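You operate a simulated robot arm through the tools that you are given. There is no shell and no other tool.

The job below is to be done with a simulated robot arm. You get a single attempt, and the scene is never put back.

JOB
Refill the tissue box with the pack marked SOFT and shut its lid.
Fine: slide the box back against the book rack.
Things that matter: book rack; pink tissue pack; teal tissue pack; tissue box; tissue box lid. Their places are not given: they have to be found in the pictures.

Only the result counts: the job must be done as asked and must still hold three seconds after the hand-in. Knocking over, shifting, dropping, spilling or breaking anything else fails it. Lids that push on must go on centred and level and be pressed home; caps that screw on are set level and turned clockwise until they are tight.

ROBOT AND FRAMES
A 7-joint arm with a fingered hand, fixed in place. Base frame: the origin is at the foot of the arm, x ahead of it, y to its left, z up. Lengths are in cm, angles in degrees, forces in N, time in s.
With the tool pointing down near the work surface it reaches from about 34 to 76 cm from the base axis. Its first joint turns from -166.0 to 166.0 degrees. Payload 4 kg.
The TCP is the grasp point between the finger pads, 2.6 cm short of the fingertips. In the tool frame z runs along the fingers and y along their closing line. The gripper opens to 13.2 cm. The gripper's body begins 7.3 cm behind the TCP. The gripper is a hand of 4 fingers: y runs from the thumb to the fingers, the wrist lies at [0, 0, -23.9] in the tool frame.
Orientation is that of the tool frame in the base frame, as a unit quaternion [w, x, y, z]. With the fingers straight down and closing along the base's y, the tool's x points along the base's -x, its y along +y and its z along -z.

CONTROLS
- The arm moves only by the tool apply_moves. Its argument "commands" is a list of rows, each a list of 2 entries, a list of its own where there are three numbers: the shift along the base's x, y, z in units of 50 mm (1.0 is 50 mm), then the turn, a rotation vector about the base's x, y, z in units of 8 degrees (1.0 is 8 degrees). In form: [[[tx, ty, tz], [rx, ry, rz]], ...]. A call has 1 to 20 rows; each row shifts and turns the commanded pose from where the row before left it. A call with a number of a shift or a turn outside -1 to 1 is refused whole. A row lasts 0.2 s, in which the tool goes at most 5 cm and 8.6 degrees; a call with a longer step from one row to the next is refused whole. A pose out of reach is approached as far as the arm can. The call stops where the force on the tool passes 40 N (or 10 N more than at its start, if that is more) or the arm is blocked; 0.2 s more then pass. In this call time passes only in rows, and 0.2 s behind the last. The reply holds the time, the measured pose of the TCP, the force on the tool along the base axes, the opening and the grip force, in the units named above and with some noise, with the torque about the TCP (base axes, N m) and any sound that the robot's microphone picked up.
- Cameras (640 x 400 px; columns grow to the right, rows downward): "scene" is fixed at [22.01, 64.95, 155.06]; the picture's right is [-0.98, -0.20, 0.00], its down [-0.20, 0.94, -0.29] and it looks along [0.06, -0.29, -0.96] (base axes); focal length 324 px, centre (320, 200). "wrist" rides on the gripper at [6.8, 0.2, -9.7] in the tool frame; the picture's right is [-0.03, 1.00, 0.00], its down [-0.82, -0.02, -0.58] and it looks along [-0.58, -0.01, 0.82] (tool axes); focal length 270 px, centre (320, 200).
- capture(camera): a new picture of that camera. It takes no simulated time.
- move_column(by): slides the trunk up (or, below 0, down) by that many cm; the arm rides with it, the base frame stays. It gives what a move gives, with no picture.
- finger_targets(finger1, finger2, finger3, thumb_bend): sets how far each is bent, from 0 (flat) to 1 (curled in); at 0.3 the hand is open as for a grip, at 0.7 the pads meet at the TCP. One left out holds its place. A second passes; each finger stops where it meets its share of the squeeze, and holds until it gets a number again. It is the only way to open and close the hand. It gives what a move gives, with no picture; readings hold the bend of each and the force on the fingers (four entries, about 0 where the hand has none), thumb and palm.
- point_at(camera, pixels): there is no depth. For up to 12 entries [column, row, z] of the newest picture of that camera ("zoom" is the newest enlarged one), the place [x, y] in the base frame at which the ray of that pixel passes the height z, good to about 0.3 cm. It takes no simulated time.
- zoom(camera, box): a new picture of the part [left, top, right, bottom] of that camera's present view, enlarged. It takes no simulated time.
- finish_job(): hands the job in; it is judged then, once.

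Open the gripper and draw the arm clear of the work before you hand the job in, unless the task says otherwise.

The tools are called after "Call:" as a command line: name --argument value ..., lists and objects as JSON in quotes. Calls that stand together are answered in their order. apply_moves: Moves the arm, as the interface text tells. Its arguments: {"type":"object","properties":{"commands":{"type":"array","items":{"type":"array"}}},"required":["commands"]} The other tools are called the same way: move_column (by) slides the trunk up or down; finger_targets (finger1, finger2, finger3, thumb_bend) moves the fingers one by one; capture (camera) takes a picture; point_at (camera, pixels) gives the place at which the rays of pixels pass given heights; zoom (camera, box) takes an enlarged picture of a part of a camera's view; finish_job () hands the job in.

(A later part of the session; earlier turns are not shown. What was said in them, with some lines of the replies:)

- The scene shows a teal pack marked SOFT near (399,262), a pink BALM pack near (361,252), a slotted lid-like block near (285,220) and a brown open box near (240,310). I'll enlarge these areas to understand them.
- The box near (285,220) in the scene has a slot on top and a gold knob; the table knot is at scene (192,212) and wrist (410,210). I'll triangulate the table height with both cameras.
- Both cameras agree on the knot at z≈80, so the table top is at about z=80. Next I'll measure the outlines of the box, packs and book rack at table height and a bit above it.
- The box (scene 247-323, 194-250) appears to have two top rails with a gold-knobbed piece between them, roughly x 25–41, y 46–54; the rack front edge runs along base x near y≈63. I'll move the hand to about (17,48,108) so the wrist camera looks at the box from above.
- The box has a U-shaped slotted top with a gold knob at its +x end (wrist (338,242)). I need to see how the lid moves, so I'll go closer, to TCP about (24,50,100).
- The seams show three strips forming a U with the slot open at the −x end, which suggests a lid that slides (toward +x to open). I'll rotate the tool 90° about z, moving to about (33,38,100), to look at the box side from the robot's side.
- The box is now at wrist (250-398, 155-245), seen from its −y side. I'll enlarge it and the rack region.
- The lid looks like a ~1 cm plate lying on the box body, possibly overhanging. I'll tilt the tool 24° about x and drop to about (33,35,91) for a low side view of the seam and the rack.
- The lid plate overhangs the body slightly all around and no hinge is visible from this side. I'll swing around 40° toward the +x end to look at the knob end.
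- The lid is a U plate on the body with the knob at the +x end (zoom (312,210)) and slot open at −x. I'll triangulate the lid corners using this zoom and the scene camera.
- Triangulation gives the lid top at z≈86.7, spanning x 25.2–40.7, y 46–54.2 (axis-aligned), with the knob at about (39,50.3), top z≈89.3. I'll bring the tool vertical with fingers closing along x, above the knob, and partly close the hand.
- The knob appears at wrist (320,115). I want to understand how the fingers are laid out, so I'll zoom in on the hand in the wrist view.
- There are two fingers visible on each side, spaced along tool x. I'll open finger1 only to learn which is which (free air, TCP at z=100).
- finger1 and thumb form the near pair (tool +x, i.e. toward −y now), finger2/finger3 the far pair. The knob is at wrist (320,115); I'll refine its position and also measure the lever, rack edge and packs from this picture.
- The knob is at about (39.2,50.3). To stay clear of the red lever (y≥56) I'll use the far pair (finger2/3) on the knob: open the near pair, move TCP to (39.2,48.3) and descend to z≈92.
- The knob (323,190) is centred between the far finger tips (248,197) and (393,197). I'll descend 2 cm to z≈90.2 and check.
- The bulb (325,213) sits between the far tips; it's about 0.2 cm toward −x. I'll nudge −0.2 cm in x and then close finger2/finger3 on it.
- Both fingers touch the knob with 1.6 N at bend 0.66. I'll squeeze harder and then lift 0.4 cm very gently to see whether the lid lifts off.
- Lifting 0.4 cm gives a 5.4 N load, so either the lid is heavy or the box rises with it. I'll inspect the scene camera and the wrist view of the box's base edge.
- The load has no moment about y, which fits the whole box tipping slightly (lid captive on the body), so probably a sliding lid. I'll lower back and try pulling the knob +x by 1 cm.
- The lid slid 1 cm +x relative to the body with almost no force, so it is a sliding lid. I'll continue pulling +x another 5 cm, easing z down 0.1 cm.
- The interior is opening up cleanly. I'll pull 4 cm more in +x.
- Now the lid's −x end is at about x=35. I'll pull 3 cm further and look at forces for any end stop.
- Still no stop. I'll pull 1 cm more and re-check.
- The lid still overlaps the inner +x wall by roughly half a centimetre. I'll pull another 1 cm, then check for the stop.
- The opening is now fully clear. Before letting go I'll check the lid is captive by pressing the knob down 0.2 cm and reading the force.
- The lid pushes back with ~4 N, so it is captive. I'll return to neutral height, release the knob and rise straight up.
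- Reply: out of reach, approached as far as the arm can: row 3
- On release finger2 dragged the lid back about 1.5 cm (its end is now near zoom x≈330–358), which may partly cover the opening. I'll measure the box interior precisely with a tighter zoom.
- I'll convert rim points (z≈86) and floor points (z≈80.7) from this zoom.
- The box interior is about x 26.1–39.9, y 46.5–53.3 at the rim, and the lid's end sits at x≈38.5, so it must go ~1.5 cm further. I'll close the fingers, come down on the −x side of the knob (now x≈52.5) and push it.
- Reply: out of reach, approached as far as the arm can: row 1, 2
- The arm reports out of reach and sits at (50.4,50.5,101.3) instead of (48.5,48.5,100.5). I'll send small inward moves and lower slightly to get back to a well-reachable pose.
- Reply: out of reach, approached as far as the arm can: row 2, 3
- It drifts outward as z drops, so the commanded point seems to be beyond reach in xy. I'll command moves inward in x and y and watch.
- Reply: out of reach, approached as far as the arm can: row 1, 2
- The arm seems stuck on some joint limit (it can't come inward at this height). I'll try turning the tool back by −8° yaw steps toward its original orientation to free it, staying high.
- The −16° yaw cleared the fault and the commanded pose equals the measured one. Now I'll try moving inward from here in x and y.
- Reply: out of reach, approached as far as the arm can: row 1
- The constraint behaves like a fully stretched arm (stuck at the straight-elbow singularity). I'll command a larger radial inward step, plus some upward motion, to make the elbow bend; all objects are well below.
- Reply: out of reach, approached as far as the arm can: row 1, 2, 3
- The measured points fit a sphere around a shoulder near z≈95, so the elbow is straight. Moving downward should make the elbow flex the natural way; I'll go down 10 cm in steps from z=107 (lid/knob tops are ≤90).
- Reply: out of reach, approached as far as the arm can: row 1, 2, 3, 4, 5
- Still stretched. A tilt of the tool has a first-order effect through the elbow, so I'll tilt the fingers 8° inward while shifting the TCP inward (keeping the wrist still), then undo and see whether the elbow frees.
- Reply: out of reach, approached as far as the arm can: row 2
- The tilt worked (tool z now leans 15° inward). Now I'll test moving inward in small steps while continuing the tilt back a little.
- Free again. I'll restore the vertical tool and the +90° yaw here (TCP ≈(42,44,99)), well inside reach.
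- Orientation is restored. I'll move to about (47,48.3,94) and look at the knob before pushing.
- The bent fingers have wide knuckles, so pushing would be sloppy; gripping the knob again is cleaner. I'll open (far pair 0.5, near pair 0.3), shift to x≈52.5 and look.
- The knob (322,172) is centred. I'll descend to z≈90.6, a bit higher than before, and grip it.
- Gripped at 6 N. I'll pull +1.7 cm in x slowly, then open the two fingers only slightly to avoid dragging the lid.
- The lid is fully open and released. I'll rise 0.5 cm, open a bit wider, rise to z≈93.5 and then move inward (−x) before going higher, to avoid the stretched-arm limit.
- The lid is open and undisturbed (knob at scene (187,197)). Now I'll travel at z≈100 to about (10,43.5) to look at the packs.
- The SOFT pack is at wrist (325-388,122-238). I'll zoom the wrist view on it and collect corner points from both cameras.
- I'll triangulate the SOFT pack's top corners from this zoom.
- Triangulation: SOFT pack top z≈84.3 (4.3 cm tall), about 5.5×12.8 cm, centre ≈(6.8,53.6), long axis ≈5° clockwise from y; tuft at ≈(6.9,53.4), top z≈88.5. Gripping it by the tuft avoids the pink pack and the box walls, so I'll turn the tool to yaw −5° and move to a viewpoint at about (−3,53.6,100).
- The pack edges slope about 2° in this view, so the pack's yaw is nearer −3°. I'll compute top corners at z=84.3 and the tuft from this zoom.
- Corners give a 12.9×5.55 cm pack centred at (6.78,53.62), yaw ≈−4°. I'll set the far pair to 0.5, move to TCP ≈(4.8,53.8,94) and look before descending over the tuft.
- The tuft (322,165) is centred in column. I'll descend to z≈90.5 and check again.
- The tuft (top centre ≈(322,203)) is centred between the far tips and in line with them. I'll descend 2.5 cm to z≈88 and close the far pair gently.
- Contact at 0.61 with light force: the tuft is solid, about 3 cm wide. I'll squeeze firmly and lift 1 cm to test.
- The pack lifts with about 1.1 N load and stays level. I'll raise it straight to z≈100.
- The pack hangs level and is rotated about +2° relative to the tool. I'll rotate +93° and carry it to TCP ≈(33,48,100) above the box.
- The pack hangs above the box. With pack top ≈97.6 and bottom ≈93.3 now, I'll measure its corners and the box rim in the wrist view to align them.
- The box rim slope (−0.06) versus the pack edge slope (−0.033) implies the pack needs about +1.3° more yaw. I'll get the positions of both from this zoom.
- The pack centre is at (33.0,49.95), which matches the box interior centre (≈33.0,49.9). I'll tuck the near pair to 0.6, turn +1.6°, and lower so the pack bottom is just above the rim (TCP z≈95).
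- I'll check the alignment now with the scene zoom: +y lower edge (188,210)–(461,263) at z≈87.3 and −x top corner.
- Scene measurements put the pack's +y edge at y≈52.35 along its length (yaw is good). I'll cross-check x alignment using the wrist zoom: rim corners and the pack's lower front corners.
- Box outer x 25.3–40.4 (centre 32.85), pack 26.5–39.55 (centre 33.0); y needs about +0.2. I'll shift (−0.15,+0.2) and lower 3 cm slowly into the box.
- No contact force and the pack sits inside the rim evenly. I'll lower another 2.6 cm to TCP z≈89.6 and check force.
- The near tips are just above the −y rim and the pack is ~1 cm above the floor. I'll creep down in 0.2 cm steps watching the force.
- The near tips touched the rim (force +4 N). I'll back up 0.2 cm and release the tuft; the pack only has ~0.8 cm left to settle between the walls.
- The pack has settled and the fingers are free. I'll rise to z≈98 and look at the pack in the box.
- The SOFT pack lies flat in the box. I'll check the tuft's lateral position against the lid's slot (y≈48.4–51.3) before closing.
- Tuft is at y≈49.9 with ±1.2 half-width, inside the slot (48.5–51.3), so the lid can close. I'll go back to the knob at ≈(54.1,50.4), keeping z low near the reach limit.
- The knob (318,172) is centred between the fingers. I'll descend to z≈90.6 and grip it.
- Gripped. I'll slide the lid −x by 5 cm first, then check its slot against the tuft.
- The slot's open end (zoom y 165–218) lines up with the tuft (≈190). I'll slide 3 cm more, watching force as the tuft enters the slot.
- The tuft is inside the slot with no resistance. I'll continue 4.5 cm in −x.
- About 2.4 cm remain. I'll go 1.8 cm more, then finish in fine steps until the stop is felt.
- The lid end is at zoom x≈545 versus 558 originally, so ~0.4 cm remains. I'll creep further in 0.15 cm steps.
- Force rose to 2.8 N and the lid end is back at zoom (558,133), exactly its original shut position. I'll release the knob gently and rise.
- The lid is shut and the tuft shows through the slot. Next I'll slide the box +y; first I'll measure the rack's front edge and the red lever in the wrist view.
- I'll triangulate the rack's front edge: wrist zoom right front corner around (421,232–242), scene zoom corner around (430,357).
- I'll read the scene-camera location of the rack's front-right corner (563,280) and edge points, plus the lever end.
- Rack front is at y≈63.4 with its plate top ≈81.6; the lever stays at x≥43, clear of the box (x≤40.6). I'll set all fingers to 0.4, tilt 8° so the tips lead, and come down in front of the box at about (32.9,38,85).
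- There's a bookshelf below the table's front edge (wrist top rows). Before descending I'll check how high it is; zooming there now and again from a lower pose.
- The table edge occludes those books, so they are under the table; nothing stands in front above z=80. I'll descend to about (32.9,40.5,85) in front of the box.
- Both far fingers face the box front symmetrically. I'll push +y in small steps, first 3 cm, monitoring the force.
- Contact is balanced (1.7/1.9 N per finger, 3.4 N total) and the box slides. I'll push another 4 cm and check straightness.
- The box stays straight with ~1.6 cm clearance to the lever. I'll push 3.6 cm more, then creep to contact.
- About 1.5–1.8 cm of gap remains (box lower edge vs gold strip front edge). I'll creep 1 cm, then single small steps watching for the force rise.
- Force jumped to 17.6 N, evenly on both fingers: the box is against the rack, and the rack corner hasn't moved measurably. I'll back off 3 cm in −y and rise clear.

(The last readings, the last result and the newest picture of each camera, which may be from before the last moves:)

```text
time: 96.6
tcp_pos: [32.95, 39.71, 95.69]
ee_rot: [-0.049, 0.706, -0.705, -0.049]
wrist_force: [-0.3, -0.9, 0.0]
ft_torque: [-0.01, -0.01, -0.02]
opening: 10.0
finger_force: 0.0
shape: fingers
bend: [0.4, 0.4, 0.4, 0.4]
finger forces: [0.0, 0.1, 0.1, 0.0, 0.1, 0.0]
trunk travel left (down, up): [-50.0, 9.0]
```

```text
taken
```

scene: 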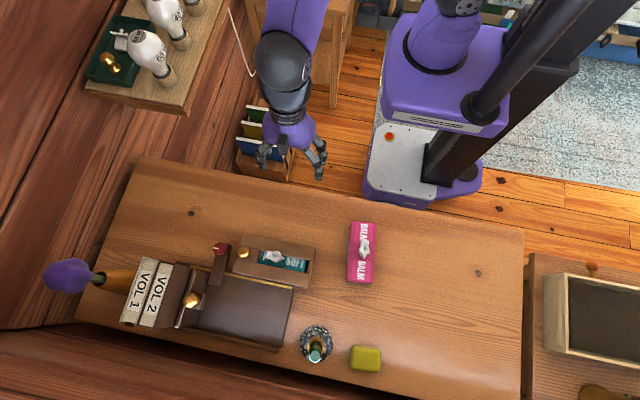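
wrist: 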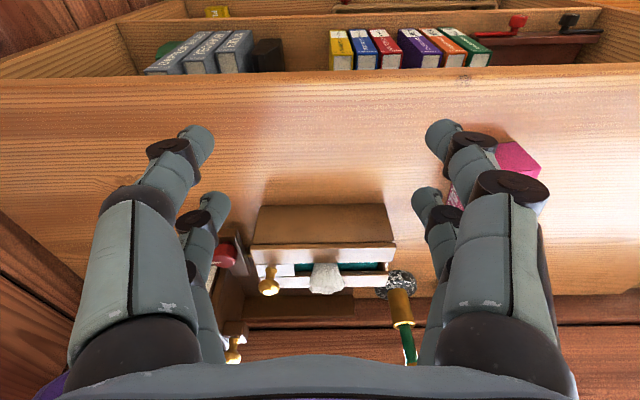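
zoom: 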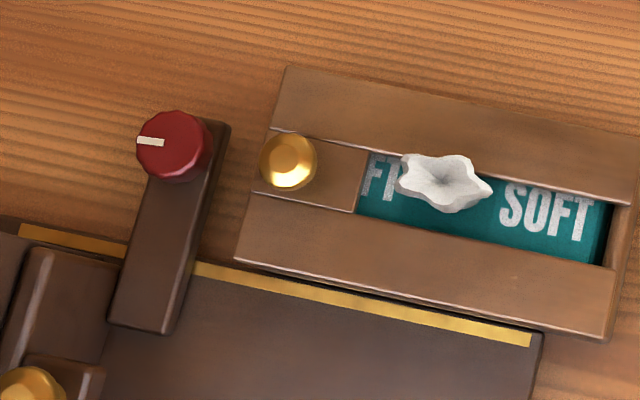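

The box stays by the rack. I'll verify the lid's closure and the box–rack gap with tight zooms.

Call:
zoom --camera "scene" --box '[225, 228, 325, 293]'

Call:
zoom --camera "wrist" --box '[230, 190, 410, 310]'

Call:
zoom --camera "scene" --box '[335, 215, 435, 305]'

```text
6.15 times, centred on (275, 260) of scene
```

zoom: 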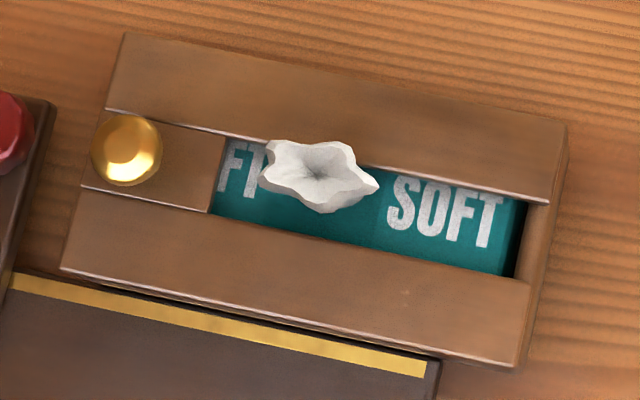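

```text
3.33 times, centred on (320, 250) of wrist
```

zoom: 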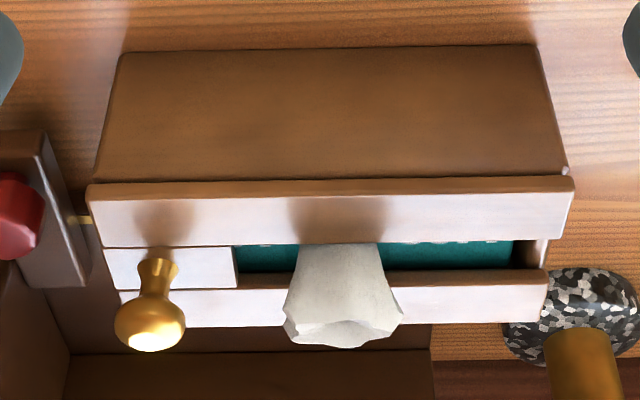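

```text
4.44 times, centred on (385, 260) of scene
```

zoom: 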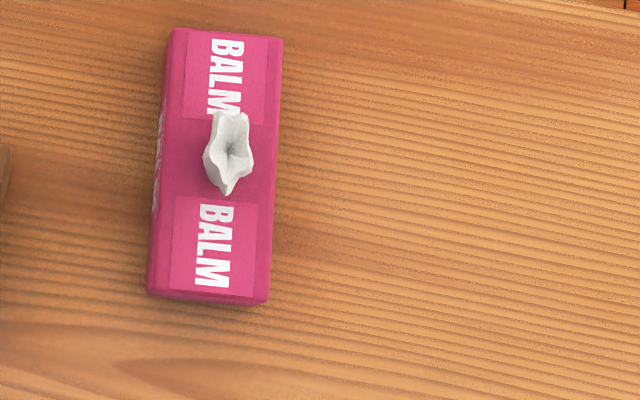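

Everything checks: lid overhang is symmetric (shut), the box touches the rack, the pink pack is unmoved. I'll open the hand fully, untilt and retract to near the start pose.

Call:
finger_targets --finger1 0.3 --finger2 0.3 --finger3 0.3 --thumb_bend 0.3

Call:
apply_moves --commands '[[[0, -0.2, 0.7], [-1, 0, 0]], [[-0.1, -0.2, 0.8], [0, 0, 0]], [[-0.2, -0.3, 0.8], [0, 0, 0]], [[-0.1, -0.2, 0.8], [0, 0, 0]]]'

Call:
capture --camera "scene"

Call:
zoom --camera "scene" --box '[190, 220, 330, 310]'

```text
time: 97.6
tcp_pos: [32.84, 39.77, 95.62]
ee_rot: [-0.049, 0.706, -0.704, -0.05]
wrist_force: [-0.8, -0.2, 0.1]
ft_torque: [-0.01, 0.02, 0.03]
opening: 13.24
finger_force: 0.1
shape: fingers
bend: [0.3, 0.3, 0.3, 0.3]
finger forces: [0.0, 0.1, 0.0, 0.0, 0.1, 0.1]
trunk travel left (down, up): [-50.0, 9.0]
```

```text
time: 98.6
tcp_pos: [30.75, 35.22, 111.05]
ee_rot: [0.001, 0.707, -0.707, 0.0]
wrist_force: [0.3, 0.4, -0.1]
ft_torque: [0.02, 0.02, -0.02]
opening: 13.25
finger_force: 0.0
shape: fingers
bend: [0.3, 0.3, 0.3, 0.3]
finger forces: [0.1, 0.1, 0.1, 0.1, 0.1, 0.1]
trunk travel left (down, up): [-50.0, 9.0]
```

```text
taken
```

scene: 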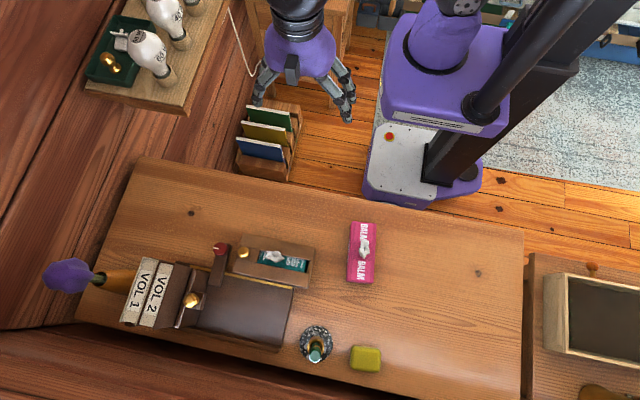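

```text
4.44 times, centred on (260, 265) of scene
```

zoom: 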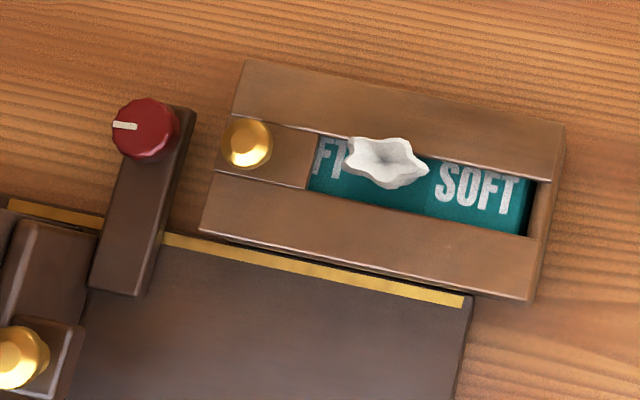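

The SOFT pack is in the box, the lid is shut with the tuft showing through the slot, and the box sits parallel against the rack. The hand is open and clear, so I'm handing in the job.

Call:
finish_job

```text
The job is handed in.
```

The tissue box now holds the SOFT pack, its lid is shut, and it sits against the book rack. The job is handed in, but no verdict came back with the hand-in.

- **Refill:** I lifted the teal SOFT pack by its tuft and lowered it into the box. It dropped the last 0.8 cm or so and settled flat, slightly off straight, by about 2°.
- **Lid:** It slides rather than lifts, so I pulled it open by the gold knob and pushed it back until it met its stop. The tuft comes up through the slot.
- **Box:** I slid it back until it met the rack, and its edge is parallel to the rack's front. The push peaked at about 18 N. The rack's corner shifted by no more than about 0.1 cm in the pictures, which is within measuring error.
- **Everything else:** The pink BALM pack is exactly where it started. Nothing else on the table looks moved in the last picture.

The gripper is open and the arm is back near its starting position.
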